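You operate a simulated robot arm through the tools that you are given. There is no shell and no other tool. Be economical: measure what you need, move in short steps, check, and stop when the job is done.

Carry out the task below with a simulated robot arm. There is one attempt and no reset: what you move stays moved.

## Task
Take the four star knobs off the flower press, then its notched board.
Fine: knobs on the bench before the letter rack, board on the free bench beside the press.

It is judged by the outcome, as a careful person would: the job done as asked, and still so three seconds after it is handed in. It fails if anything else is knocked over, pushed out of place, dropped, spilled or broken.

## Robot
A 6-joint arm with a two-finger parallel gripper, fixed in place. Base frame: the origin is at the foot of the arm, x ahead of it, y to its left, z up. Lengths are in cm, angles in rad, forces in N, time in s.
With the tool pointing down near the work surface it reaches from about 14 to 84 cm from the base axis. Its first joint turns from -2.897 to 2.897 rad. Payload 3.91 kg.
Tool frame: the origin (TCP) lies between the finger pads and is the grasp point; the fingertips stand 3 cm ahead of it; z points along the fingers, y is the line along which they close. The gripper opens to 11 cm. The fingers are 2 cm wide and 1 cm thick; the gripper's body (4.8 by 11.2 cm) begins 5.5 cm behind the TCP.
Orientation is told as [roll, pitch, yaw] about the base's x, y, z axes, in that order, counted from this pose: with the fingers straight down and closing along the base's y, the tool's x points along the base's -x, its y along +y and its z along -z.

## Interface
- The arm moves only by the tool send_rows. Its argument "series" is a list of rows, each a list of 7 numbers: the turn, a rotation vector about the base's x, y, z in rad, then the shift along the base's x, y, z in cm, then the opening, from 0 (shut) to 1 (fully open). In form: [[ax, ay, az, x, y, z, claw], ...]. A call has 1 to 10 rows; each row shifts and turns the commanded pose from where the row before left it. Each row takes 0.2 s and may step no farther than 5 cm and 0.15 rad from the row before; otherwise, or with a gripper value out of range, the whole call is refused. Where a pose cannot be reached the arm comes as near as it can. A force on the tool above 90 N (or 10 N above the force at the start of the call, whichever is more), or a blocked arm, ends the call early, and 0.2 s more pass. The fingers move at their own pace (about 10.8 cm/s each) and stop on an object; they squeeze with about 28 N. The grip force told is the motor's: it shows also when the fingers shut on nothing. Time passes only in rows, and 0.2 s behind the last, so rows that do not move let the fingers close. The reply holds the time, the measured pose of the TCP, the force on the tool along the base axes, the opening and the grip force, in the units named above and with some noise, with the torque about the TCP (base axes, N m) and any sound that the robot's microphone picked up.
- Cameras (640 x 400 px; columns grow to the right, rows downward): "scene" is fixed at [22.52, -48.68, 162.47]; the picture's right is [0.91, -0.41, 0.00], its down [-0.31, -0.68, -0.66] and it looks along [0.27, 0.60, -0.75] (base axes); focal length 356 px, centre (320, 200). "wrist" rides on the gripper at [7.7, 0.7, -11.4] in the tool frame; the picture's right is [-0.09, 1.00, 0.00], its down [-0.80, -0.07, -0.59] and it looks along [-0.59, -0.05, 0.80] (tool axes); focal length 270 px, centre (320, 200). There is no depth. A picture from a camera that has moved, and an enlarged one, comes with that camera's place and axes in the base frame and with its lens. The place of the scene camera against the robot may be out by one fixed shift of up to 1.8 cm in any direction.
- capture(camera): a new picture of that camera. The clock stands still meanwhile.
- lift_body(by): slides the trunk up (or, below 0, down) by that many cm; the arm rides with it, the base frame stays. It gives what a move gives, with no picture.
- zoom(camera, box): a new picture of the part [left, top, right, bottom] of that camera's present view, enlarged. The clock stands still meanwhile.
- close_job(): hands the job in; it is judged then, once.

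Work in short steps. Places have to be worked out from the pictures, the camera data and where the tool is seen: move nearer, look again, correct. Check each grasp and each placing, and mend what went wrong. You have 120 turns and 64 pictures in all, those below and enlarged ones among them. Open the gripper and draw the arm clear of the work before you hand the job in, unless the task says otherwise; then end with one line.

The tools are called after ">>>" as a command line: name --pt "numbers of a row" for each row, then --argument value for the rest, lists and objects as JSON in quotes. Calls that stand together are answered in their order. send_rows: Moves the arm, as the interface text tells. Its arguments: {"type":"object","properties":{"series":{"type":"array","items":{"type":"array","items":{"type":"number"}}}},"required":["series"]} The other tools are called the same way: lift_body (by) slides the trunk up or down; capture (camera) takes a picture; zoom (camera, box) takes an enlarged picture of a part of a camera's view; close_job () hands the job in.

At the start:

```text
clock: 0.0
ee_pos: [39.21, 8.15, 114.75]
orientation: [0.001, 0.001, 0.001]
ft_force: [1.2, 0.4, -0.4]
ft_torque: [0.02, 0.0, 0.01]
gripper_width: 11.02
finger_force: 0.1
trunk travel left (down, up): [-42.5, 11.5]
```

scene: 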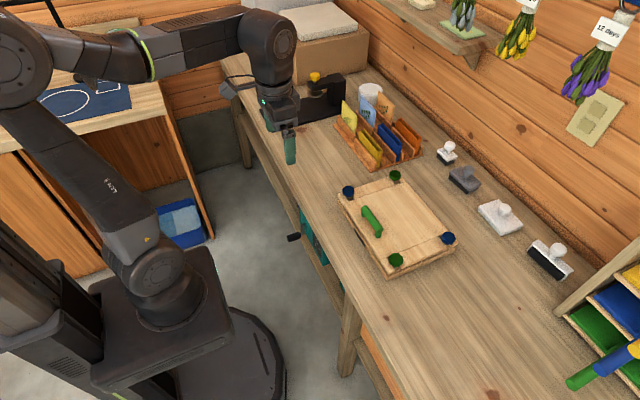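
wrist: 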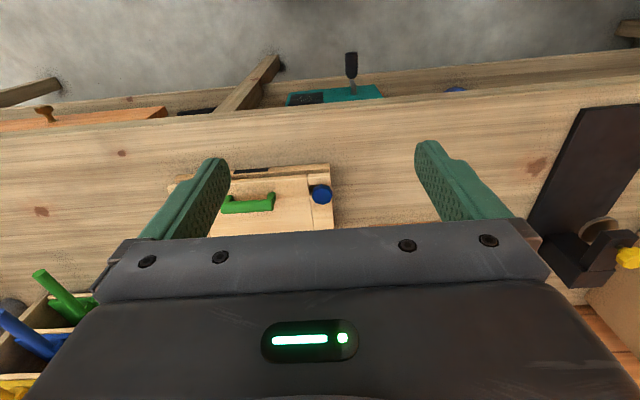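

The press lies mid-bench with four knobs, two blue and two green, and a green handle. I zoom in on it for detail.

>>> zoom --camera "scene" --box '[320, 150, 480, 290]'

>>> zoom --camera "scene" --box '[300, 70, 480, 190]'

```text
2.86 times, centred on (400, 220) of scene
camera zoom: at [22.52, -48.68, 162.47], right [0.91, -0.41, 0.0], down [-0.31, -0.68, -0.66], along [0.27, 0.6, -0.75], focal length 1018 px, centre (91, 143)
```

zoom: 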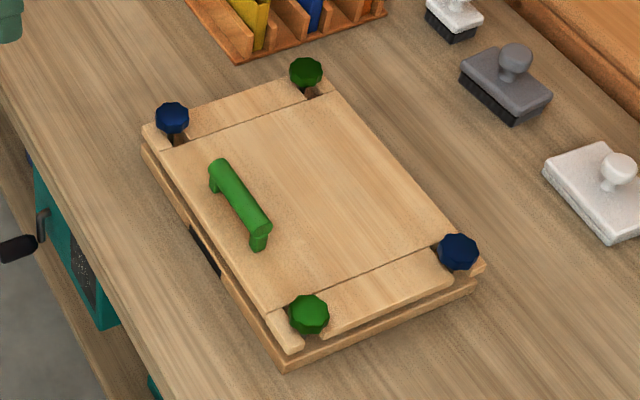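

```text
3.33 times, centred on (390, 130) of scene
camera zoom: at [22.52, -48.68, 162.47], right [0.91, -0.41, 0.0], down [-0.31, -0.68, -0.66], along [0.27, 0.6, -0.75], focal length 1187 px, centre (87, 433)
```

zoom: 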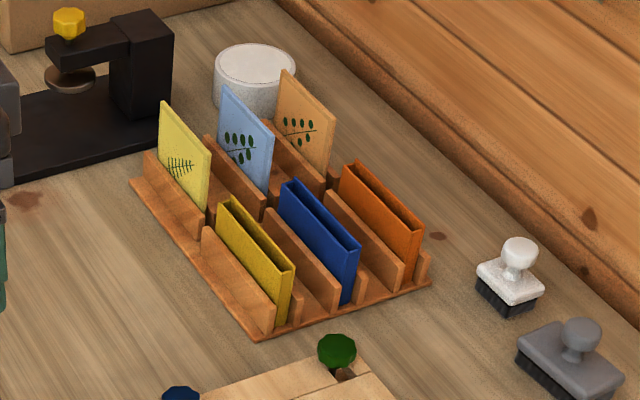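

Triangulating puts the left-front blue knob near (55.7, 6.8, 92). The others come out around (70.7, 7), (71, -16) and (56, -16), and the rack front is at x≈69.5, y 17–44. I move nearer for a closer look.

>>> send_rows --pt "0 0 0 3 -0.3 -1 1" --pt "0 0 0 3 -0.3 -2 1" --pt "0 0 0 3 -0.3 -3 1" --pt "0 0 0 2 0 -2 1" --pt "0 0 0 0 0 0 1"

>>> capture --camera "wrist"

>>> capture --camera "scene"

```text
clock: 1.2
ee_pos: [50.23, 7.23, 106.91]
orientation: [0.0, -0.001, 0.0]
ft_force: [-0.7, 0.9, -0.9]
ft_torque: [-0.01, 0.04, 0.03]
gripper_width: 11.0
finger_force: 0.1
trunk travel left (down, up): [-42.5, 11.5]
```

```text
59 pictures are left
camera wrist: at [42.47, 8.11, 118.39], right [0.09, 1.0, 0.0], down [0.8, -0.07, 0.59], along [0.59, -0.05, -0.8], focal length 270 px, centre (320, 200)
```

wrist: 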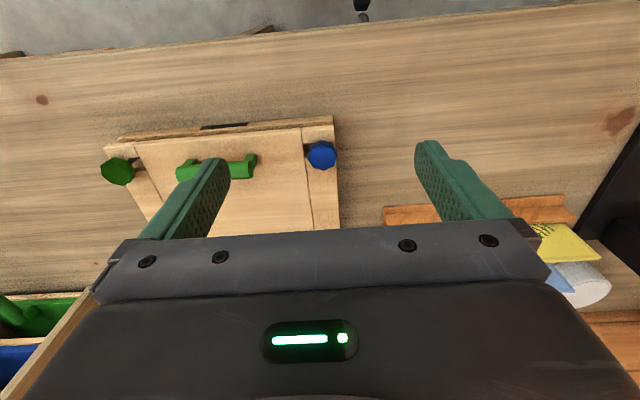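

```text
58 pictures are left
```

scene: 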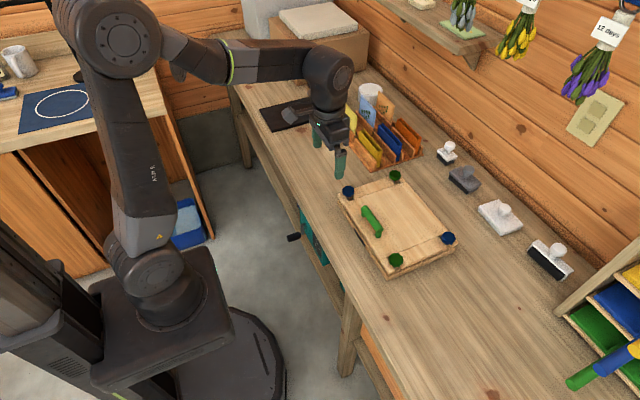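

Refined blue knob estimate: about (56, 7.1, 91–92). I go above it with the tips still well clear and look again.

>>> send_rows --pt "0 0 0 3 -0.1 -3 1" --pt "0 0 0 2.8 0 -3 1" --pt "0 0 0 0 0 0 0.6" --pt "0 0 0 0 0 0 0.6"

>>> capture --camera "wrist"

>>> zoom --camera "scene" --box '[300, 120, 460, 220]'

```text
clock: 2.2
ee_pos: [55.98, 7.29, 100.85]
orientation: [0.001, 0.0, 0.002]
ft_force: [-0.9, 0.6, -0.1]
ft_torque: [-0.02, 0.0, 0.0]
gripper_width: 6.59
finger_force: 0.0
trunk travel left (down, up): [-42.5, 11.5]
```

```text
57 pictures are left
camera wrist: at [48.25, 8.08, 112.35], right [0.09, 1.0, 0.0], down [0.8, -0.07, 0.59], along [0.59, -0.05, -0.8], focal length 270 px, centre (320, 200)
```

wrist: 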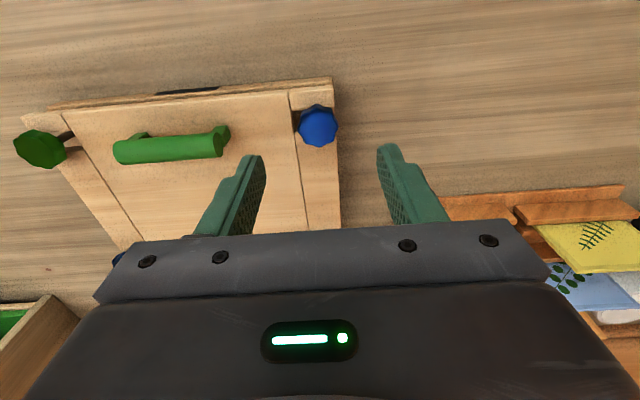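

```text
4.00 times, centred on (380, 170) of scene
camera zoom: at [22.52, -48.68, 162.47], right [0.91, -0.41, 0.0], down [-0.31, -0.68, -0.66], along [0.27, 0.6, -0.75], focal length 1425 px, centre (80, 320)
```

zoom: 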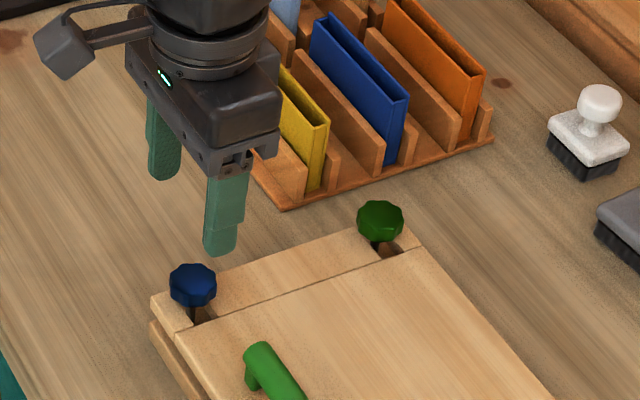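

Three wrist views give the blue knob as (56.5, 7.2, 90.5), sitting about 1 cm above the board. I shift x by +0.5, descend part way and check from the scene camera.

>>> send_rows --pt "0 0 0 0.5 -0.05 -3 0.6" --pt "0 0 0 0 0 -2.5 0.6" --pt "0 0 0 0 0 -1.5 0.6" --pt "0 0 0 0 0 0 0.6"

>>> zoom --camera "scene" --box '[310, 150, 406, 210]'

>>> capture --camera "wrist"

```text
clock: 3.2
ee_pos: [56.44, 7.09, 93.87]
orientation: [-0.001, 0.001, 0.001]
ft_force: [-0.4, -0.5, -0.6]
ft_torque: [0.02, 0.02, -0.02]
gripper_width: 6.6
finger_force: 0.0
trunk travel left (down, up): [-42.5, 11.5]
```

```text
6.67 times, centred on (358, 180) of scene
camera zoom: at [22.52, -48.68, 162.47], right [0.91, -0.41, 0.0], down [-0.31, -0.68, -0.66], along [0.27, 0.6, -0.75], focal length 2375 px, centre (67, 333)
```

zoom: 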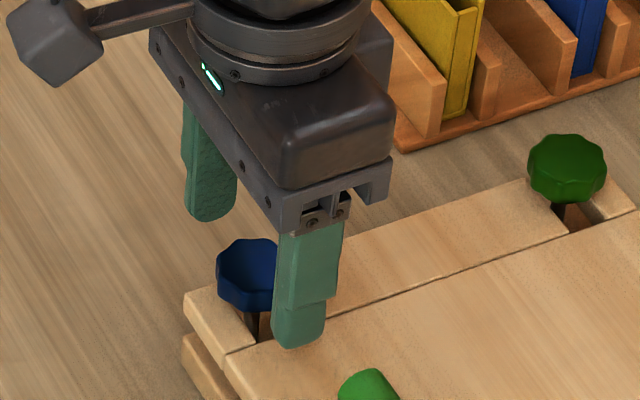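

```text
54 pictures are left
camera wrist: at [48.73, 8.02, 105.33], right [0.09, 1.0, 0.0], down [0.8, -0.07, 0.59], along [0.59, -0.05, -0.8], focal length 270 px, centre (320, 200)
```

wrist: 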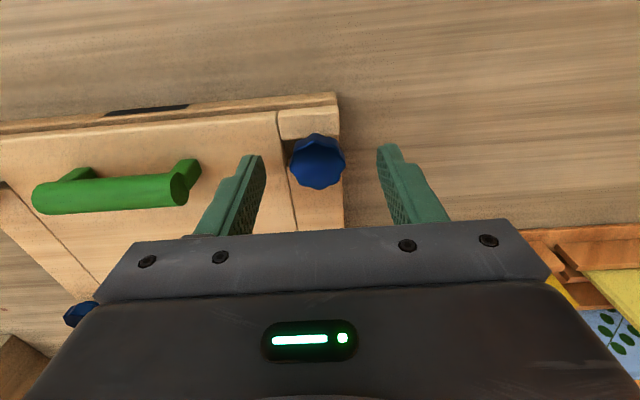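

The knob is centred between the fingers at (56.4, 7.2, 91). I descend 2.3 cm and close on it.

>>> send_rows --pt "0 0 0 0 0 -1.3 0.6" --pt "0 0 0 0 0 -1.0 0.6" --pt "0 0 0 0 0.05 0 0.2" --pt "0 0 0 0 0 0 0.2" --pt "0 0 0 0 0 0 0.2"

>>> capture --camera "wrist"

```text
clock: 4.4
ee_pos: [56.45, 7.06, 91.98]
orientation: [0.0, -0.009, 0.004]
ft_force: [8.8, -17.4, 54.0]
ft_torque: [-1.5, -0.72, 0.06]
gripper_width: 3.11
finger_force: 27.7
trunk travel left (down, up): [-42.5, 11.5]
```

```text
53 pictures are left
camera wrist: at [48.61, 7.83, 103.44], right [0.09, 1.0, 0.0], down [0.8, -0.07, 0.6], along [0.6, -0.05, -0.8], focal length 270 px, centre (320, 200)
```

wrist: 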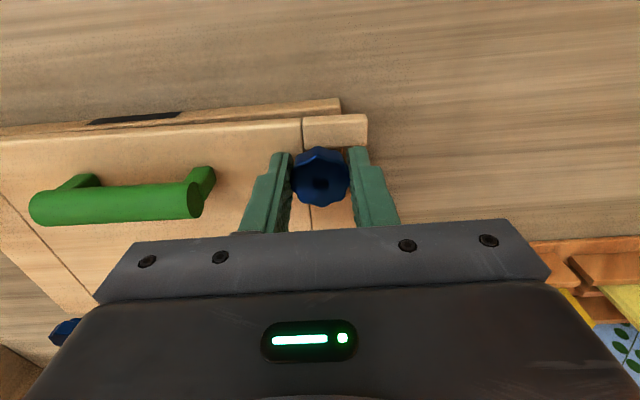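

The tips rested on the board (54 N), so its top is near z 88.9, and closing dragged the upper board slightly along y. I relieve the pressure and keep the grip.

>>> send_rows --pt "0 0 0 0 0 0.4 0.2" --pt "0 0 0 0 0 0.3 0.2" --pt "0 0 0 0 0 0 0.2"

>>> zoom --camera "scene" --box '[320, 150, 480, 290]'

```text
clock: 5.2
ee_pos: [56.34, 6.99, 92.09]
orientation: [0.0, 0.001, 0.001]
ft_force: [10.0, -17.7, 12.6]
ft_torque: [-0.69, -0.96, 0.19]
gripper_width: 3.09
finger_force: 27.5
trunk travel left (down, up): [-42.5, 11.5]
```

```text
2.86 times, centred on (400, 220) of scene
camera zoom: at [22.52, -48.68, 162.47], right [0.91, -0.41, 0.0], down [-0.31, -0.68, -0.66], along [0.27, 0.6, -0.75], focal length 1018 px, centre (91, 143)
```

zoom: 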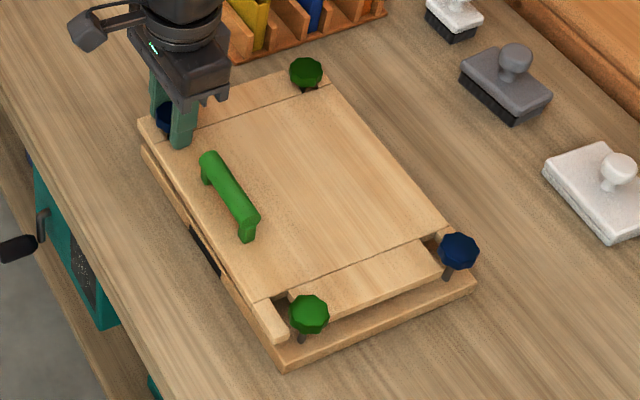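

The upper board slid about 1.5 cm in its open notches; the base did not move and the board is coming off anyway. Next is a small counter-clockwise twist with a slight lateral relief, watching torque.

>>> send_rows --pt "0 0 0 0.1 -0.15 0.1 0.2" --pt "0 0 0.15 0 0 0 0.2" --pt "0 0 0.15 0 0 0 0.2" --pt "0 0 0.15 0 0 0 0.2" --pt "0 0 0 0 0 0 0.2"

```text
clock: 6.4
ee_pos: [56.43, 6.95, 92.23]
orientation: [0.0, 0.005, 0.453]
ft_force: [-7.9, -9.5, -12.2]
ft_torque: [-0.36, 0.14, -0.06]
gripper_width: 3.08
finger_force: 28.2
trunk travel left (down, up): [-42.5, 11.5]
```

The twist was easy and the knob still resists upward pull. I continue turning to see whether it climbs.

>>> send_rows --pt "0 0 0.15 0 0 0 0.2" --pt "0 0 0.15 0 0 0 0.2" --pt "0 0 0.15 0 0 0 0.2" --pt "0 0 0.15 0 0 0 0.2" --pt "0 0 0.15 0 0 0 0.2" --pt "0 0 0.15 0 0 0 0.2" --pt "0 0 0.15 0 0 0 0.2" --pt "0 0 0 0 0 0 0.2"

>>> capture --camera "wrist"

```text
clock: 8.2
ee_pos: [56.51, 6.9, 92.36]
orientation: [0.001, -0.001, 1.504]
ft_force: [-12.4, -8.0, -9.4]
ft_torque: [-0.23, 0.23, 0.07]
gripper_width: 3.09
finger_force: 28.2
trunk travel left (down, up): [-42.5, 11.5]
```

```text
51 pictures are left
camera wrist: at [55.29, -0.48, 103.94], right [-0.99, 0.16, 0.0], down [0.13, 0.79, 0.59], along [0.09, 0.59, -0.8], focal length 270 px, centre (320, 200)
```

wrist: 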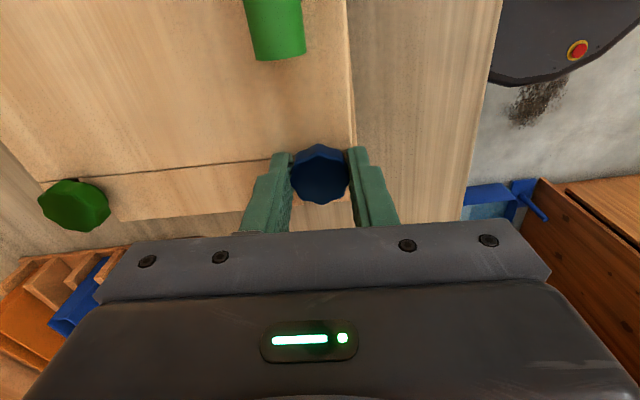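

z crept up about 0.13 cm with less pull, which may be a thread. I test with a small lift.

>>> send_rows --pt "0 0 0 0 0 0.2 0.2" --pt "0 0 0 0 0 0.2 0.2" --pt "0 0 0 0 0 0 0.2"

```text
clock: 9.0
ee_pos: [56.41, 7.0, 92.64]
orientation: [0.002, -0.001, 1.5]
ft_force: [-12.3, -2.5, -21.5]
ft_torque: [0.0, 0.15, -0.01]
gripper_width: 3.07
finger_force: 28.0
trunk travel left (down, up): [-42.5, 11.5]
```

Force rose to -21 N with 0.28 cm of travel. I look to see whether the knob came along or the fingers slipped.

>>> zoom --camera "wrist" --box '[220, 120, 420, 245]'

>>> zoom --camera "scene" --box '[318, 160, 398, 210]'

```text
3.20 times, centred on (320, 182) of wrist
camera zoom: at [55.31, -0.41, 104.24], right [-0.99, 0.16, 0.0], down [0.13, 0.79, 0.59], along [0.09, 0.59, -0.8], focal length 865 px, centre (320, 256)
```

zoom: 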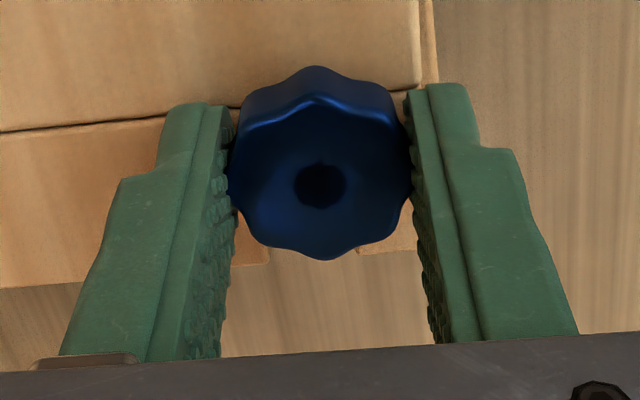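

```text
8.00 times, centred on (358, 185) of scene
camera zoom: at [22.52, -48.68, 162.47], right [0.91, -0.41, 0.0], down [-0.31, -0.68, -0.66], along [0.27, 0.6, -0.75], focal length 2850 px, centre (16, 320)
```

zoom: 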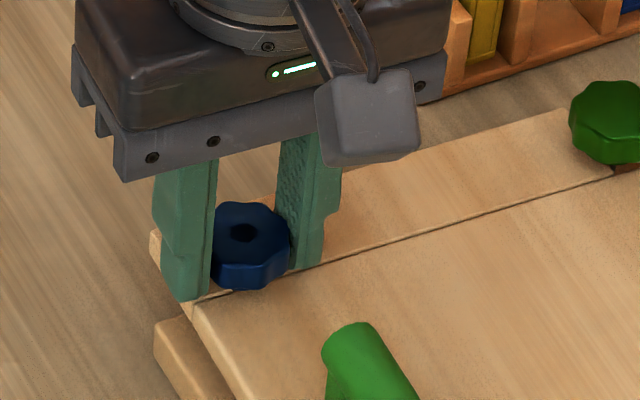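

The knob appears to have risen a little with the tool. I keep twisting while lifting slowly.

>>> send_rows --pt "0 0 0.15 0.02 0 0 0.2" --pt "0 0 0.15 0.02 0 0.0 0.2" --pt "0 0 0.15 0.02 0 0.0 0.2" --pt "0 0 0.15 0 0 0.0 0.2" --pt "0 0 0.15 0 0 0 0.2" --pt "0 0 0.15 0 0 0 0.2" --pt "0 0 0 0 0 0 0.2"

```text
clock: 10.6
ee_pos: [56.47, 7.13, 92.73]
orientation: [0.001, 0.001, 2.401]
ft_force: [-19.3, -0.5, -14.3]
ft_torque: [0.1, 0.36, -0.03]
gripper_width: 3.08
finger_force: 28.0
trunk travel left (down, up): [-42.5, 11.5]
```

Relieving x and lifting a further 0.5 cm will tell a friction fit from a thread.

>>> send_rows --pt "0 0 0 -0.12 0 0.2 0.2" --pt "0 0 0 0 0 0.2 0.2" --pt "0 0 0 0 0 0.1 0.2" --pt "0 0 0 0 0 0 0.2"

>>> zoom --camera "wrist" --box '[220, 120, 420, 245]'

>>> zoom --camera "scene" --box '[318, 160, 398, 210]'

```text
clock: 11.6
ee_pos: [56.67, 6.99, 93.35]
orientation: [0.0, 0.001, 2.399]
ft_force: [-7.0, -7.0, -15.7]
ft_torque: [-0.26, 0.19, 0.03]
gripper_width: 3.04
finger_force: 28.0
trunk travel left (down, up): [-42.5, 11.5]
```

```text
3.20 times, centred on (320, 182) of wrist
camera zoom: at [61.79, 1.41, 104.79], right [-0.74, -0.67, 0.0], down [-0.54, 0.59, 0.59], along [-0.4, 0.44, -0.8], focal length 865 px, centre (320, 256)
```

zoom: 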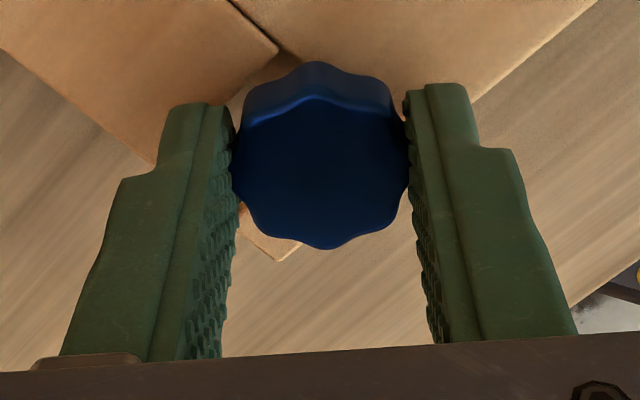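

```text
8.00 times, centred on (358, 185) of scene
camera zoom: at [22.52, -48.68, 162.47], right [0.91, -0.41, 0.0], down [-0.31, -0.68, -0.66], along [0.27, 0.6, -0.75], focal length 2850 px, centre (16, 320)
```

zoom: 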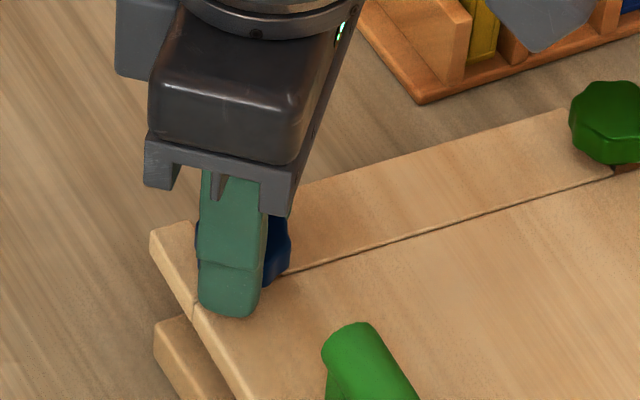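

Comparing the wrist zooms, the fingers slid about 0.6 cm up the knob, so it is threaded and must be unscrewed by ratcheting. I open, rotate back, and check from the scene how far it climbed.

>>> send_rows --pt "0 0 0 0 0 0 0.55" --pt "0 0 0 0 0 0.5 0.55" --pt "0 0 -0.15 0 0 0.5 0.55" --pt "0 0 -0.15 0 0 0 0.55" --pt "0 0 -0.15 0 0 0 0.55" --pt "0 0 -0.15 0 0 0 0.55" --pt "0 0 -0.15 0 0 0 0.55" --pt "0 0 -0.15 0 0 0 0.55"

>>> zoom --camera "scene" --box '[318, 160, 398, 210]'

>>> capture --camera "wrist"

```text
clock: 13.4
ee_pos: [56.51, 7.01, 94.16]
orientation: [0.0, -0.001, 1.497]
ft_force: [-0.4, -0.2, -0.2]
ft_torque: [0.0, -0.02, 0.01]
gripper_width: 6.05
finger_force: 0.1
trunk travel left (down, up): [-42.5, 11.5]
```

```text
8.00 times, centred on (358, 185) of scene
camera zoom: at [22.52, -48.68, 162.47], right [0.91, -0.41, 0.0], down [-0.31, -0.68, -0.66], along [0.27, 0.6, -0.75], focal length 2850 px, centre (16, 320)
```

zoom: 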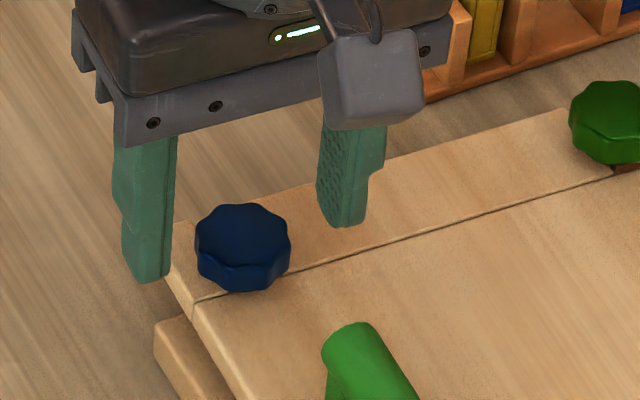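

```text
45 pictures are left
camera wrist: at [55.26, -0.43, 105.79], right [-0.99, 0.16, 0.0], down [0.13, 0.79, 0.59], along [0.1, 0.59, -0.8], focal length 270 px, centre (320, 200)
```

wrist: 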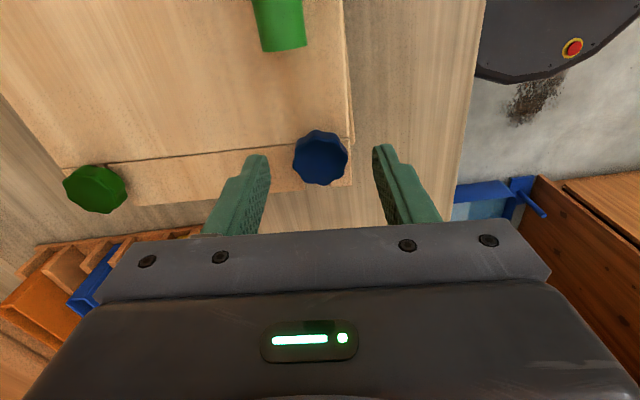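

The scene shows the knob about 0.15 cm higher after 2.4 rad, so counter-clockwise loosens it with a fine pitch. I rewind to the far negative yaw with fingers open around the knob.

>>> send_rows --pt "0 0 -0.15 0 0 0 0.55" --pt "0 0 -0.15 0 0 0 0.55" --pt "0 0 -0.15 0 0 0 0.55" --pt "0 0 -0.15 0 0 0 0.55" --pt "0 0 -0.15 0 0 0 0.55" --pt "0 0 -0.15 0 0 0 0.55" --pt "0 0 -0.15 0 0 0 0.55" --pt "0 0 -0.15 0 0 0 0.55" --pt "0 0 -0.15 0 0 0 0.55" --pt "0 0 -0.15 0 0 0 0.55"

>>> send_rows --pt "0 0 -0.15 0 0 0 0.55" --pt "0 0 -0.15 0 0 0 0.55" --pt "0 0 -0.15 0 0 0 0.55" --pt "0 0 -0.15 0 0 0 0.55" --pt "0 0 -0.15 0 0 0 0.55" --pt "0 0 -0.15 0 0 0 0.55" --pt "0 0 -0.15 0 0 0 0.55" --pt "0 0 -0.15 0 0 0 0.55" --pt "0 0 -0.15 0 0 0 0.55" --pt "0 0 -0.15 0 0 0 0.55"

>>> send_rows --pt "0 0 -0.15 0 0 0 0.55" --pt "0 0 -0.15 0 0 0 0.55" --pt "0 0 -0.15 0 0 0 0.55" --pt "0 0 -0.15 0 0 0 0.55" --pt "0 0 -0.15 0 0 0 0.55" --pt "0 0 -0.15 0 0 0 0.55" --pt "0 0 -0.1 0 0 0 0.55" --pt "0 0 0 0 0 0 0.55"

```text
clock: 15.6
ee_pos: [56.41, 7.06, 94.34]
orientation: [-0.001, 0.0, -0.002]
ft_force: [0.6, 0.5, -0.2]
ft_torque: [0.01, 0.04, 0.04]
gripper_width: 6.04
finger_force: 0.1
trunk travel left (down, up): [-42.5, 11.5]
```

```text
clock: 17.8
ee_pos: [56.54, 6.96, 94.21]
orientation: [-0.001, 0.001, -1.502]
ft_force: [0.6, 0.1, -0.5]
ft_torque: [0.02, -0.01, 0.03]
gripper_width: 6.05
finger_force: 0.0
trunk travel left (down, up): [-42.5, 11.5]
```

```text
clock: 19.6
ee_pos: [56.57, 7.05, 94.28]
orientation: [0.0, -0.001, -2.499]
ft_force: [-0.5, -0.1, -0.5]
ft_torque: [0.04, -0.02, -0.02]
gripper_width: 6.03
finger_force: 0.0
trunk travel left (down, up): [-42.5, 11.5]
```

The rewind reached yaw -2.5 without trouble. I lower until the tips are just off the board, close, and unscrew to about +2.4 while rising at the thread pitch.

>>> send_rows --pt "0 0 0 -0.05 0.05 -1.0 0.55" --pt "0 0 0 0 0 -1.0 0.55" --pt "0 0 0 0 0 0 0.2" --pt "0 0 0 0 0 0 0.2" --pt "0 0 0 0 0 0 0.2" --pt "0 0 0.15 0 0 0.01 0.2" --pt "0 0 0.15 0 0 0.01 0.2" --pt "0 0 0.15 0 0 0.01 0.2" --pt "0 0 0.15 0 0 0.01 0.2"

>>> send_rows --pt "0 0 0.15 0 0 0.01 0.2" --pt "0 0 0.15 0 0 0.01 0.2" --pt "0 0 0.15 0 0 0.01 0.2" --pt "0 0 0.15 0 0 0.01 0.2" --pt "0 0 0.15 0 0 0.01 0.2" --pt "0 0 0.15 0 0 0.01 0.2" --pt "0 0 0.15 0 0 0.01 0.2" --pt "0 0 0.15 0 0 0.01 0.2" --pt "0 0 0.15 0 0 0.01 0.2" --pt "0 0 0.15 0 0 0.01 0.2"

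>>> send_rows --pt "0 0 0.15 0 0 0.01 0.2" --pt "0 0 0.15 0 0 0.01 0.2" --pt "0 0 0.15 0 0 0.01 0.2" --pt "0 0 0.15 0 0 0.01 0.2" --pt "0 0 0.15 0 0 0.01 0.2" --pt "0 0 0.15 0 0 0.01 0.2" --pt "0 0 0.15 0 0 0.01 0.2" --pt "0 0 0.15 0 0 0.01 0.2" --pt "0 0 0.15 0 0 0.01 0.2" --pt "0 0 0.15 0 0 0.01 0.2"

>>> send_rows --pt "0 0 0.15 0 0 0.01 0.2" --pt "0 0 0.15 0 0 0.01 0.2" --pt "0 0 0.15 0 0 0.01 0.2" --pt "0 0 0.15 0 0 0.01 0.2" --pt "0 0 0.15 0 0 0.01 0.2" --pt "0 0 0.15 0 0 0.01 0.2" --pt "0 0 0.15 0 0 0.01 0.2" --pt "0 0 0.15 0 0 0.01 0.2" --pt "0 0 0 0 0 0 0.2"

```text
clock: 21.6
ee_pos: [56.5, 7.01, 92.3]
orientation: [0.0, 0.0, -1.895]
ft_force: [7.7, -6.1, 7.1]
ft_torque: [-0.13, -0.22, -0.08]
gripper_width: 3.01
finger_force: 28.3
trunk travel left (down, up): [-42.5, 11.5]
```

```text
clock: 23.8
ee_pos: [56.46, 7.04, 92.27]
orientation: [-0.001, 0.0, -0.396]
ft_force: [6.1, -6.7, 5.1]
ft_torque: [-0.13, -0.13, -0.05]
gripper_width: 2.97
finger_force: 27.9
trunk travel left (down, up): [-42.5, 11.5]
```

```text
clock: 26.0
ee_pos: [56.5, 7.15, 92.35]
orientation: [-0.001, 0.001, 1.105]
ft_force: [5.8, -10.3, 1.1]
ft_torque: [-0.34, -0.02, -0.05]
gripper_width: 2.97
finger_force: 28.0
trunk travel left (down, up): [-42.5, 11.5]
```

```text
clock: 28.0
ee_pos: [56.32, 7.1, 92.58]
orientation: [-0.001, 0.001, 2.302]
ft_force: [-0.1, -1.0, 0.2]
ft_torque: [0.01, -0.03, -0.01]
gripper_width: 2.86
finger_force: 27.9
trunk travel left (down, up): [-42.5, 11.5]
```

Forces fell to zero and the width changed, so the knob is probably free. I lift straight up 3 cm and check.

>>> send_rows --pt "0 0 0 0 0 0.5 0.2" --pt "0 0 0 0 0 1 0.2" --pt "0 0 0 0 0 2 0.2" --pt "0 0 0 0 0 2 0.2" --pt "0 0 0 0 0 2 0.2" --pt "0 0 0 0 0 0 0.2"

>>> zoom --camera "scene" --box '[310, 130, 438, 210]'

```text
clock: 29.4
ee_pos: [56.45, 7.18, 100.03]
orientation: [0.0, 0.0, 2.301]
ft_force: [0.5, 0.0, -0.6]
ft_torque: [-0.04, -0.01, -0.03]
gripper_width: 2.22
finger_force: 0.0
trunk travel left (down, up): [-42.5, 11.5]
```

```text
5.00 times, centred on (374, 170) of scene
camera zoom: at [22.52, -48.68, 162.47], right [0.91, -0.41, 0.0], down [-0.31, -0.68, -0.66], along [0.27, 0.6, -0.75], focal length 1781 px, centre (50, 350)
```

zoom: 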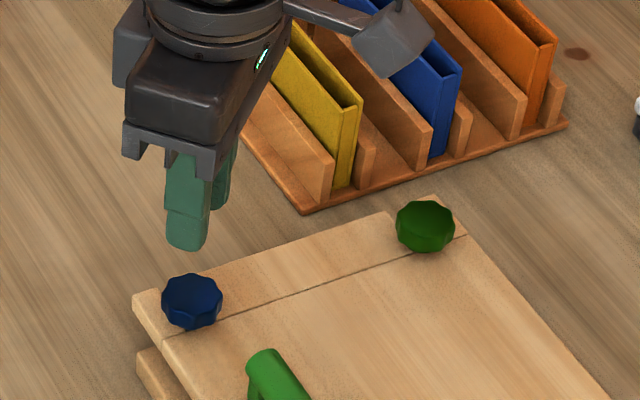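

The fingers slid off: the knob stayed, now about 0.5 cm higher than at first. I look closely from the wrist camera.

>>> capture --camera "wrist"

>>> zoom --camera "scene" --box '[332, 175, 372, 200]'

```text
43 pictures are left
camera wrist: at [61.07, 1.06, 111.67], right [-0.8, -0.6, 0.0], down [-0.48, 0.64, 0.59], along [-0.36, 0.48, -0.8], focal length 270 px, centre (320, 200)
```

wrist: 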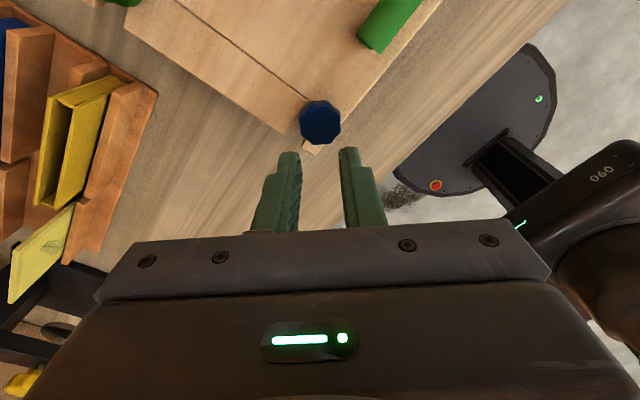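

```text
16.00 times, centred on (352, 188) of scene
camera zoom: at [22.52, -48.68, 162.47], right [0.91, -0.41, 0.0], down [-0.31, -0.68, -0.66], along [0.27, 0.6, -0.75], focal length 5699 px, centre (-192, 400)
```

zoom: 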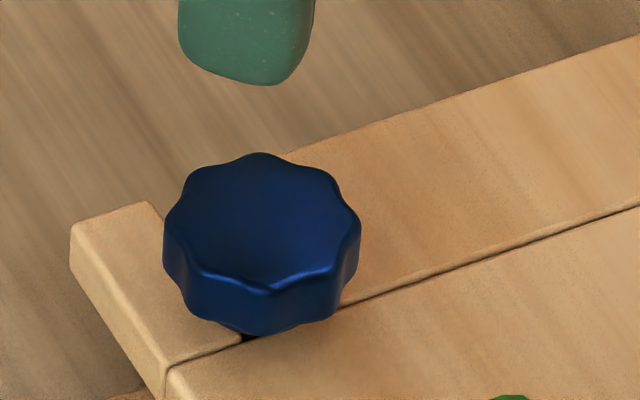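

The knob is level and still threaded, having risen about 0.06 cm per radian. I do another full ratchet: rewind with fingers open, regrasp and unscrew.

>>> send_rows --pt "0 0 -0.15 0 0 0 0.5" --pt "0 0 -0.15 0 0 0 0.5" --pt "0 0 -0.15 0 0 0 0.5" --pt "0 0 -0.15 0 0 0 0.5" --pt "0 0 -0.15 0 0 0 0.5" --pt "0 0 -0.15 0 0 0 0.5" --pt "0 0 -0.15 0 0 0 0.5" --pt "0 0 -0.15 0 0 0 0.5" --pt "0 0 -0.15 0 0 0 0.5" --pt "0 0 -0.15 0 0 0 0.5"

>>> send_rows --pt "0 0 -0.15 0 0 0 0.5" --pt "0 0 -0.15 0 0 0 0.5" --pt "0 0 -0.15 0 0 0 0.5" --pt "0 0 -0.15 0 0 0 0.5" --pt "0 0 -0.15 0 0 0 0.5" --pt "0 0 -0.15 0 0 0 0.5" --pt "0 0 -0.15 0 0 0 0.5" --pt "0 0 -0.15 0 0 0 0.5" --pt "0 0 -0.15 0 0 0 0.5" --pt "0 0 -0.15 0 0 0 0.5"

>>> send_rows --pt "0 0 -0.15 0 0 0 0.5" --pt "0 0 -0.15 0 0 0 0.5" --pt "0 0 -0.15 0 0 0 0.5" --pt "0 0 -0.15 0 0 0 0.5" --pt "0 0 -0.15 0 0 0 0.5" --pt "0 0 -0.15 0 0 0 0.5" --pt "0 0 -0.15 0 0 0 0.5" --pt "0 0 -0.15 0 0 0 0.5" --pt "0 0 -0.15 0 0 -2 0.5" --pt "0 0 -0.15 0 0 -2 0.5"

>>> send_rows --pt "0 0 -0.15 0 0 0 0.5" --pt "0 0 -0.15 0 0 0 0.5" --pt "0 0 0 0.05 0 -1.7 0.5" --pt "0 0 0 0 0 -1.9 0.5" --pt "0 0 0 0 0 0 0.5"

```text
clock: 31.6
ee_pos: [56.39, 7.14, 99.96]
orientation: [0.001, 0.0, 0.798]
ft_force: [-0.5, 0.5, 0.3]
ft_torque: [0.01, -0.01, 0.04]
gripper_width: 5.51
finger_force: 0.2
trunk travel left (down, up): [-42.5, 11.5]
```

```text
clock: 33.8
ee_pos: [56.49, 7.03, 100.01]
orientation: [-0.001, 0.0, -0.701]
ft_force: [-0.4, -0.1, 0.1]
ft_torque: [0.01, 0.0, 0.01]
gripper_width: 5.49
finger_force: 0.1
trunk travel left (down, up): [-42.5, 11.5]
```

```text
clock: 36.0
ee_pos: [56.56, 7.07, 95.91]
orientation: [0.001, 0.001, -2.2]
ft_force: [0.0, 0.7, -0.3]
ft_torque: [-0.03, 0.02, 0.03]
gripper_width: 5.52
finger_force: 0.0
trunk travel left (down, up): [-42.5, 11.5]
```

```text
clock: 37.2
ee_pos: [56.58, 7.12, 92.41]
orientation: [0.0, 0.0, -2.499]
ft_force: [0.1, 0.4, 0.4]
ft_torque: [-0.07, 0.03, -0.02]
gripper_width: 5.49
finger_force: 0.1
trunk travel left (down, up): [-42.5, 11.5]
```

In position at z 92.4, tips clear of the board. I close harder (a lower target) and unscrew.

>>> send_rows --pt "0 0 0 0 0 0 0.1" --pt "0 0 0 0 0 0 0.1" --pt "0 0 0 0 0 0 0.1" --pt "0 0 0.15 0 0 0.01 0.1" --pt "0 0 0.15 0 0 0.01 0.1" --pt "0 0 0.15 0 0 0.01 0.1" --pt "0 0 0.15 0 0 0.01 0.1" --pt "0 0 0.15 0 0 0.01 0.1" --pt "0 0 0.15 0 0 0.01 0.1" --pt "0 0 0.15 0 0 0.01 0.1"

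>>> send_rows --pt "0 0 0.15 0 0 0.01 0.1" --pt "0 0 0.15 0 0 0.01 0.1" --pt "0 0 0.15 0 0 0.01 0.1" --pt "0 0 0.15 0 0 0.01 0.1" --pt "0 0 0.15 0 0 0.01 0.1" --pt "0 0 0.15 0 0 0.01 0.1" --pt "0 0 0.15 0 0 0.01 0.1" --pt "0 0 0.15 0 0 0.01 0.1" --pt "0 0 0.15 0 0 0.01 0.1" --pt "0 0 0.15 0 0 0.01 0.1"

>>> send_rows --pt "0 0 0.15 0 0 0.01 0.1" --pt "0 0 0.15 0 0 0.01 0.1" --pt "0 0 0.15 0 0 0.01 0.1" --pt "0 0 0.15 0 0 0.01 0.1" --pt "0 0 0.15 0 0 0.01 0.1" --pt "0 0 0.15 0 0 0.01 0.1" --pt "0 0 0.15 0 0 0.01 0.1" --pt "0 0 0.15 0 0 0.01 0.1" --pt "0 0 0.15 0 0 0.01 0.1" --pt "0 0 0.15 0 0 0.01 0.1"

>>> send_rows --pt "0 0 0.15 0 0 0.01 0.1" --pt "0 0 0.15 0 0 0.01 0.1" --pt "0 0 0.15 0 0 0.01 0.1" --pt "0 0 0.15 0 0 0.01 0.1" --pt "0 0 0.15 0 0 0.01 0.1" --pt "0 0 0.15 0 0 0.01 0.1" --pt "0 0 0 0 0 0.3 0.1" --pt "0 0 0 0 0 0 0.1"

>>> zoom --camera "wrist" --box '[220, 120, 420, 245]'

```text
clock: 39.4
ee_pos: [56.49, 7.1, 92.49]
orientation: [-0.001, -0.001, -1.446]
ft_force: [1.1, 0.4, -0.1]
ft_torque: [0.01, -0.01, -0.53]
gripper_width: 2.97
finger_force: 28.0
trunk travel left (down, up): [-42.5, 11.5]
```

```text
clock: 41.6
ee_pos: [56.64, 7.02, 92.74]
orientation: [0.0, -0.001, 0.051]
ft_force: [-0.9, -4.9, -0.4]
ft_torque: [-0.07, 0.08, -0.59]
gripper_width: 2.91
finger_force: 28.0
trunk travel left (down, up): [-42.5, 11.5]
```

```text
clock: 43.8
ee_pos: [56.47, 6.99, 92.59]
orientation: [0.001, -0.001, 1.552]
ft_force: [0.5, 0.2, -0.3]
ft_torque: [-0.02, -0.01, -0.35]
gripper_width: 2.85
finger_force: 27.9
trunk travel left (down, up): [-42.5, 11.5]
```

```text
clock: 45.6
ee_pos: [56.43, 7.23, 92.84]
orientation: [0.004, -0.003, 2.45]
ft_force: [-7.0, -4.5, -20.7]
ft_torque: [-0.02, 0.02, -0.27]
gripper_width: 2.95
finger_force: 27.8
trunk travel left (down, up): [-42.5, 11.5]
```

```text
3.20 times, centred on (320, 182) of wrist
camera zoom: at [62.0, 1.8, 104.44], right [-0.7, -0.71, 0.0], down [-0.57, 0.57, 0.6], along [-0.43, 0.42, -0.8], focal length 865 px, centre (320, 256)
```

zoom: 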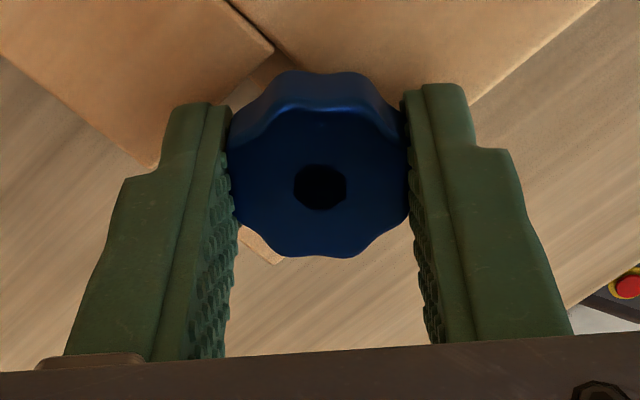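

Torque of about -0.5 N m showed up in this stroke and the finger width varied, so the fingers may have slipped over the lobes. I check the knob's height and top from the scene.

>>> zoom --camera "scene" --box '[332, 175, 372, 200]'

```text
16.00 times, centred on (352, 188) of scene
camera zoom: at [22.52, -48.68, 162.47], right [0.91, -0.41, 0.0], down [-0.31, -0.68, -0.66], along [0.27, 0.6, -0.75], focal length 5699 px, centre (-192, 400)
```

zoom: 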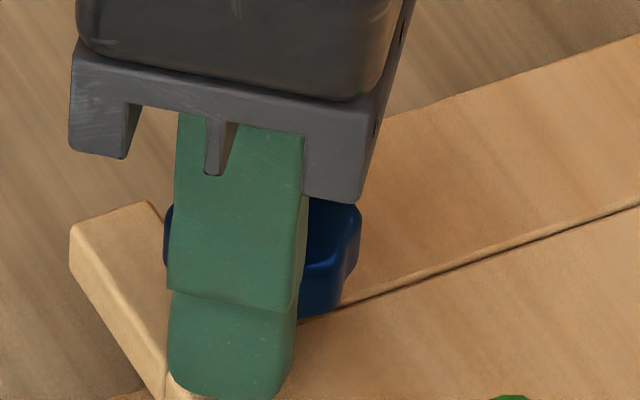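

The knob's height barely changed this stroke (about 0.05 cm), so it stopped turning and the fingers slipped. I relax the pull and test a small clockwise turn for torque.

>>> send_rows --pt "0 0 0 0 0 -0.2 0.1" --pt "0 0 0 0 0 0 0.1"

>>> zoom --camera "wrist" --box '[220, 120, 420, 245]'

>>> send_rows --pt "0 0 -0.15 0 0 0 0.1" --pt "0 0 -0.15 0 0 0 0.1" --pt "0 0 0 0 0 0 0.1"

>>> send_rows --pt "0 0 -0.15 0 0 0 0.1" --pt "0 0 -0.15 0 0 0 0.1" --pt "0 0 0 0 0 0 0.1"

```text
clock: 46.2
ee_pos: [56.53, 7.09, 92.99]
orientation: [0.0, 0.0, 2.449]
ft_force: [-8.5, -5.8, -10.9]
ft_torque: [0.13, 0.49, -0.25]
gripper_width: 2.93
finger_force: 27.7
trunk travel left (down, up): [-42.5, 11.5]
```

```text
3.20 times, centred on (320, 182) of wrist
camera zoom: at [61.95, 1.79, 104.44], right [-0.7, -0.71, 0.0], down [-0.57, 0.57, 0.59], along [-0.42, 0.42, -0.8], focal length 865 px, centre (320, 256)
```

zoom: 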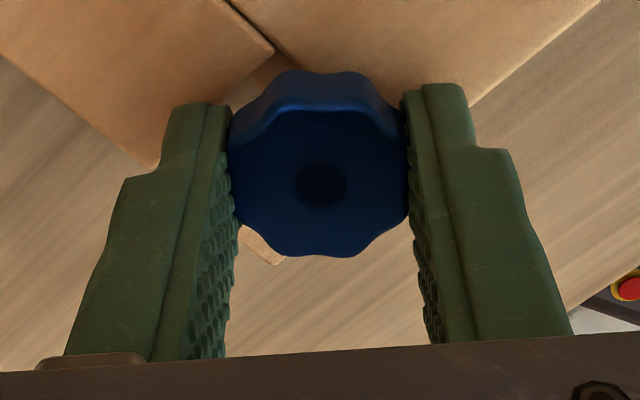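

```text
clock: 47.0
ee_pos: [56.55, 6.99, 92.77]
orientation: [0.001, 0.0, 2.147]
ft_force: [-5.5, -9.4, -6.0]
ft_torque: [-0.27, 0.08, -0.03]
gripper_width: 2.86
finger_force: 28.2
trunk travel left (down, up): [-42.5, 11.5]
```

```text
clock: 47.8
ee_pos: [56.56, 7.03, 92.93]
orientation: [0.001, 0.0, 1.846]
ft_force: [-5.9, -10.9, -3.7]
ft_torque: [-0.28, 0.15, -0.01]
gripper_width: 2.88
finger_force: 28.4
trunk travel left (down, up): [-42.5, 11.5]
```

Clockwise turned freely (torque about 0), so counter-clockwise met a stop. I turn counter-clockwise again with light upward tension to locate the stop and see if it lets go.

>>> send_rows --pt "0 0 0.15 0 0 0 0.1" --pt "0 0 0.15 0 0 0 0.1" --pt "0 0 0 0 0 0 0.1"

>>> send_rows --pt "0 0 0.15 0 0 0 0.1" --pt "0 0 0.15 0 0 0 0.1" --pt "0 0 0 0 0 0 0.1"

>>> send_rows --pt "0 0 0.15 0 0 0 0.1" --pt "0 0 0.15 0 0 0 0.1" --pt "0 0 0 0 0 0 0.1"

```text
clock: 48.6
ee_pos: [56.45, 6.97, 92.99]
orientation: [0.0, -0.001, 2.149]
ft_force: [-3.1, -11.3, -4.7]
ft_torque: [-0.47, -0.04, -0.04]
gripper_width: 2.87
finger_force: 28.0
trunk travel left (down, up): [-42.5, 11.5]
```

```text
clock: 49.4
ee_pos: [56.58, 7.01, 93.04]
orientation: [-0.003, 0.001, 2.453]
ft_force: [0.1, -3.6, 0.6]
ft_torque: [-0.06, -0.02, -0.02]
gripper_width: 2.87
finger_force: 27.5
trunk travel left (down, up): [-42.5, 11.5]
```

```text
clock: 50.2
ee_pos: [56.54, 7.07, 92.86]
orientation: [0.001, -0.002, 2.75]
ft_force: [-0.7, -0.3, 0.2]
ft_torque: [0.0, -0.02, 0.0]
gripper_width: 2.85
finger_force: 27.8
trunk travel left (down, up): [-42.5, 11.5]
```

Everything reads zero now, as though the knob were free. I lift gently and check the forces.

>>> send_rows --pt "0 0 0 0 0 0.2 0.0" --pt "0 0 0 0 0 0.2 0.0" --pt "0 0 0 0 0 0.0 0.0"

>>> capture --camera "wrist"

```text
clock: 51.0
ee_pos: [56.56, 7.06, 93.37]
orientation: [-0.001, 0.0, 2.749]
ft_force: [-0.1, 0.7, -0.4]
ft_torque: [0.03, 0.02, 0.04]
gripper_width: 2.84
finger_force: 27.7
trunk travel left (down, up): [-42.5, 11.5]
```

```text
38 pictures are left
camera wrist: at [63.36, 3.71, 104.85], right [-0.46, -0.89, 0.0], down [-0.71, 0.37, 0.59], along [-0.53, 0.27, -0.8], focal length 270 px, centre (320, 200)
```

wrist: 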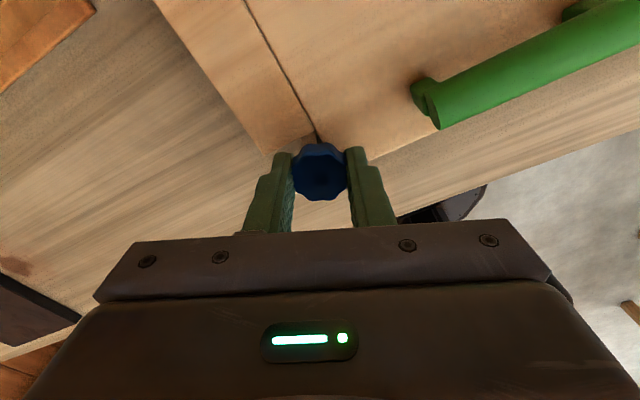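

No pull at all after 0.4 cm: the knob is free. I lift slowly with full closing.

>>> send_rows --pt "0 0 0 0 0 0.3 0" --pt "0 0 0 0 0 0.3 0" --pt "0 0 0 0 0 0.3 0" --pt "0 0 0 0 0 0.3 0" --pt "0 0 0 0 0 0.4 0" --pt "0 0 0 0 0 0 0"

```text
clock: 52.4
ee_pos: [56.49, 7.02, 94.89]
orientation: [-0.001, 0.0, 2.749]
ft_force: [0.7, 0.3, -0.8]
ft_torque: [0.01, 0.01, 0.01]
gripper_width: 2.83
finger_force: 28.1
trunk travel left (down, up): [-42.5, 11.5]
```

Still held with no load. I raise to about z 100, then travel to (59, 23) while rotating back to zero yaw.

>>> send_rows --pt "0 0 0 0 0 1 0" --pt "0 0 0 0 0 2 0" --pt "0 0 -0.15 0 0 2 0" --pt "0 0 -0.15 0 1 0 0" --pt "0 0 -0.15 0 2 0 0" --pt "0 0 -0.15 0.5 2 0 0" --pt "0 0 -0.15 0.5 2 0 0" --pt "0 0 -0.15 0.5 2 0 0" --pt "0 0 -0.15 0.5 2 0 0" --pt "0 0 -0.15 0.5 2 0 0"

>>> send_rows --pt "0 0 -0.15 0 2 0 0" --pt "0 0 -0.15 0 1 0 0" --pt "0 0 -0.15 0 0 0 0" --pt "0 0 -0.15 0 0 0 0" --pt "0 0 -0.15 0 0 0 0" --pt "0 0 -0.15 0 0 0 0" --pt "0 0 -0.15 0 0 0 0" --pt "0 0 -0.15 0 0 0 0" --pt "0 0 -0.15 0 0 0 0" --pt "0 0 -0.15 0 0 0 0"

>>> zoom --camera "scene" --box '[288, 100, 448, 200]'

>>> capture --camera "wrist"

```text
clock: 54.6
ee_pos: [58.86, 20.18, 99.87]
orientation: [0.0, 0.001, 1.55]
ft_force: [-0.5, -0.6, 0.3]
ft_torque: [0.01, 0.02, 0.01]
gripper_width: 2.83
finger_force: 27.7
trunk travel left (down, up): [-42.5, 11.5]
```

```text
clock: 56.8
ee_pos: [58.98, 23.13, 100.02]
orientation: [0.002, 0.0, 0.048]
ft_force: [0.3, 0.2, -0.1]
ft_torque: [-0.01, 0.02, 0.0]
gripper_width: 2.85
finger_force: 28.1
trunk travel left (down, up): [-42.5, 11.5]
```

```text
4.00 times, centred on (368, 150) of scene
camera zoom: at [22.52, -48.68, 162.47], right [0.91, -0.41, 0.0], down [-0.31, -0.68, -0.66], along [0.27, 0.6, -0.75], focal length 1425 px, centre (128, 400)
```

zoom: 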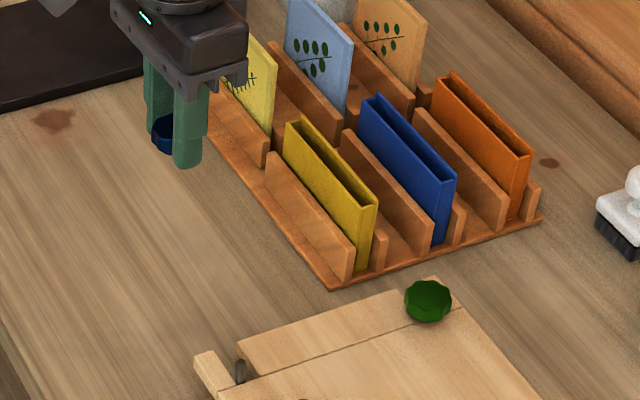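

```text
36 pictures are left
camera wrist: at [51.27, 23.58, 111.45], right [0.04, 1.0, 0.0], down [0.8, -0.03, 0.59], along [0.59, -0.02, -0.8], focal length 270 px, centre (320, 200)
```

wrist: 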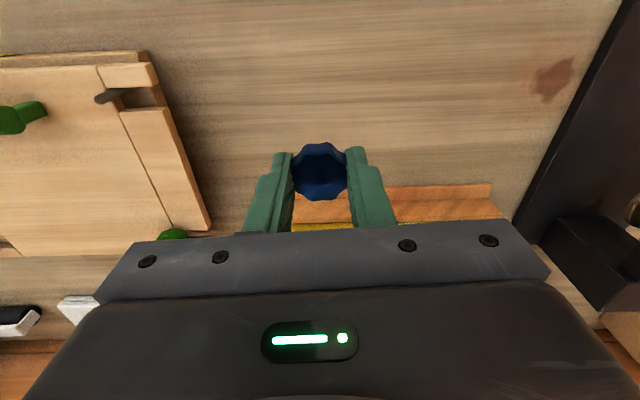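

The knob is held and its bolt is bare. I descend over open bench at (59, 23) in stages, feeling for contact.

>>> send_rows --pt "0 0 -0.05 0 0 -3 0" --pt "0 0 0 0 0 -3 0" --pt "0 0 0 0 0 -2.5 0" --pt "0 0 0 0 0 -1 0" --pt "0 0 0 0 0 0 0"

>>> zoom --camera "scene" --box '[288, 100, 448, 200]'

```text
clock: 58.0
ee_pos: [59.1, 23.05, 90.39]
orientation: [0.001, 0.0, -0.001]
ft_force: [0.8, -0.4, 0.1]
ft_torque: [-0.01, -0.02, 0.0]
gripper_width: 2.85
finger_force: 28.2
trunk travel left (down, up): [-42.5, 11.5]
```

```text
4.00 times, centred on (368, 150) of scene
camera zoom: at [22.52, -48.68, 162.47], right [0.91, -0.41, 0.0], down [-0.31, -0.68, -0.66], along [0.27, 0.6, -0.75], focal length 1425 px, centre (128, 400)
```

zoom: 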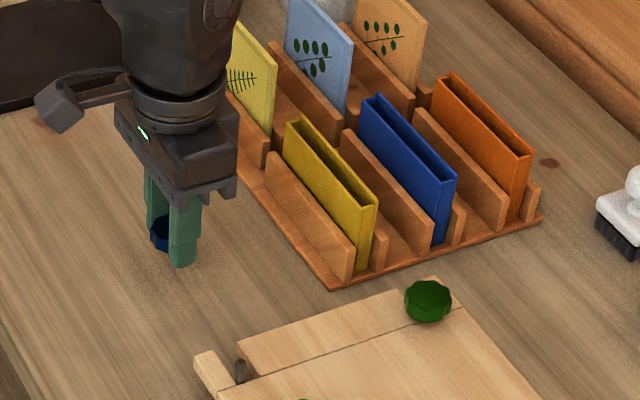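

>>> send_rows --pt "0 0 0 0 0 -1 0" --pt "0 0 0 0 0 -0.5 0" --pt "0 0 0 0 0 0 0"

>>> send_rows --pt "0 0 0 0 0 -0.4 0" --pt "0 0 0 0 0 0 0"

>>> send_rows --pt "0 0 0 0 0 -0.4 0" --pt "0 0 0 0 0 0 0"

```text
clock: 58.8
ee_pos: [58.98, 23.14, 88.85]
orientation: [-0.001, 0.0, -0.001]
ft_force: [-1.0, 0.2, 0.0]
ft_torque: [0.03, -0.02, 0.0]
gripper_width: 2.83
finger_force: 28.0
trunk travel left (down, up): [-42.5, 11.5]
```

```text
clock: 59.4
ee_pos: [59.09, 23.13, 88.52]
orientation: [0.001, 0.001, -0.001]
ft_force: [-0.2, 0.3, -0.3]
ft_torque: [0.03, 0.02, -0.03]
gripper_width: 2.83
finger_force: 28.4
trunk travel left (down, up): [-42.5, 11.5]
```

```text
clock: 60.0
ee_pos: [58.92, 23.13, 88.15]
orientation: [-0.002, -0.001, 0.0]
ft_force: [0.6, 0.1, 0.3]
ft_torque: [-0.03, -0.08, 0.04]
gripper_width: 2.86
finger_force: 28.4
trunk travel left (down, up): [-42.5, 11.5]
```

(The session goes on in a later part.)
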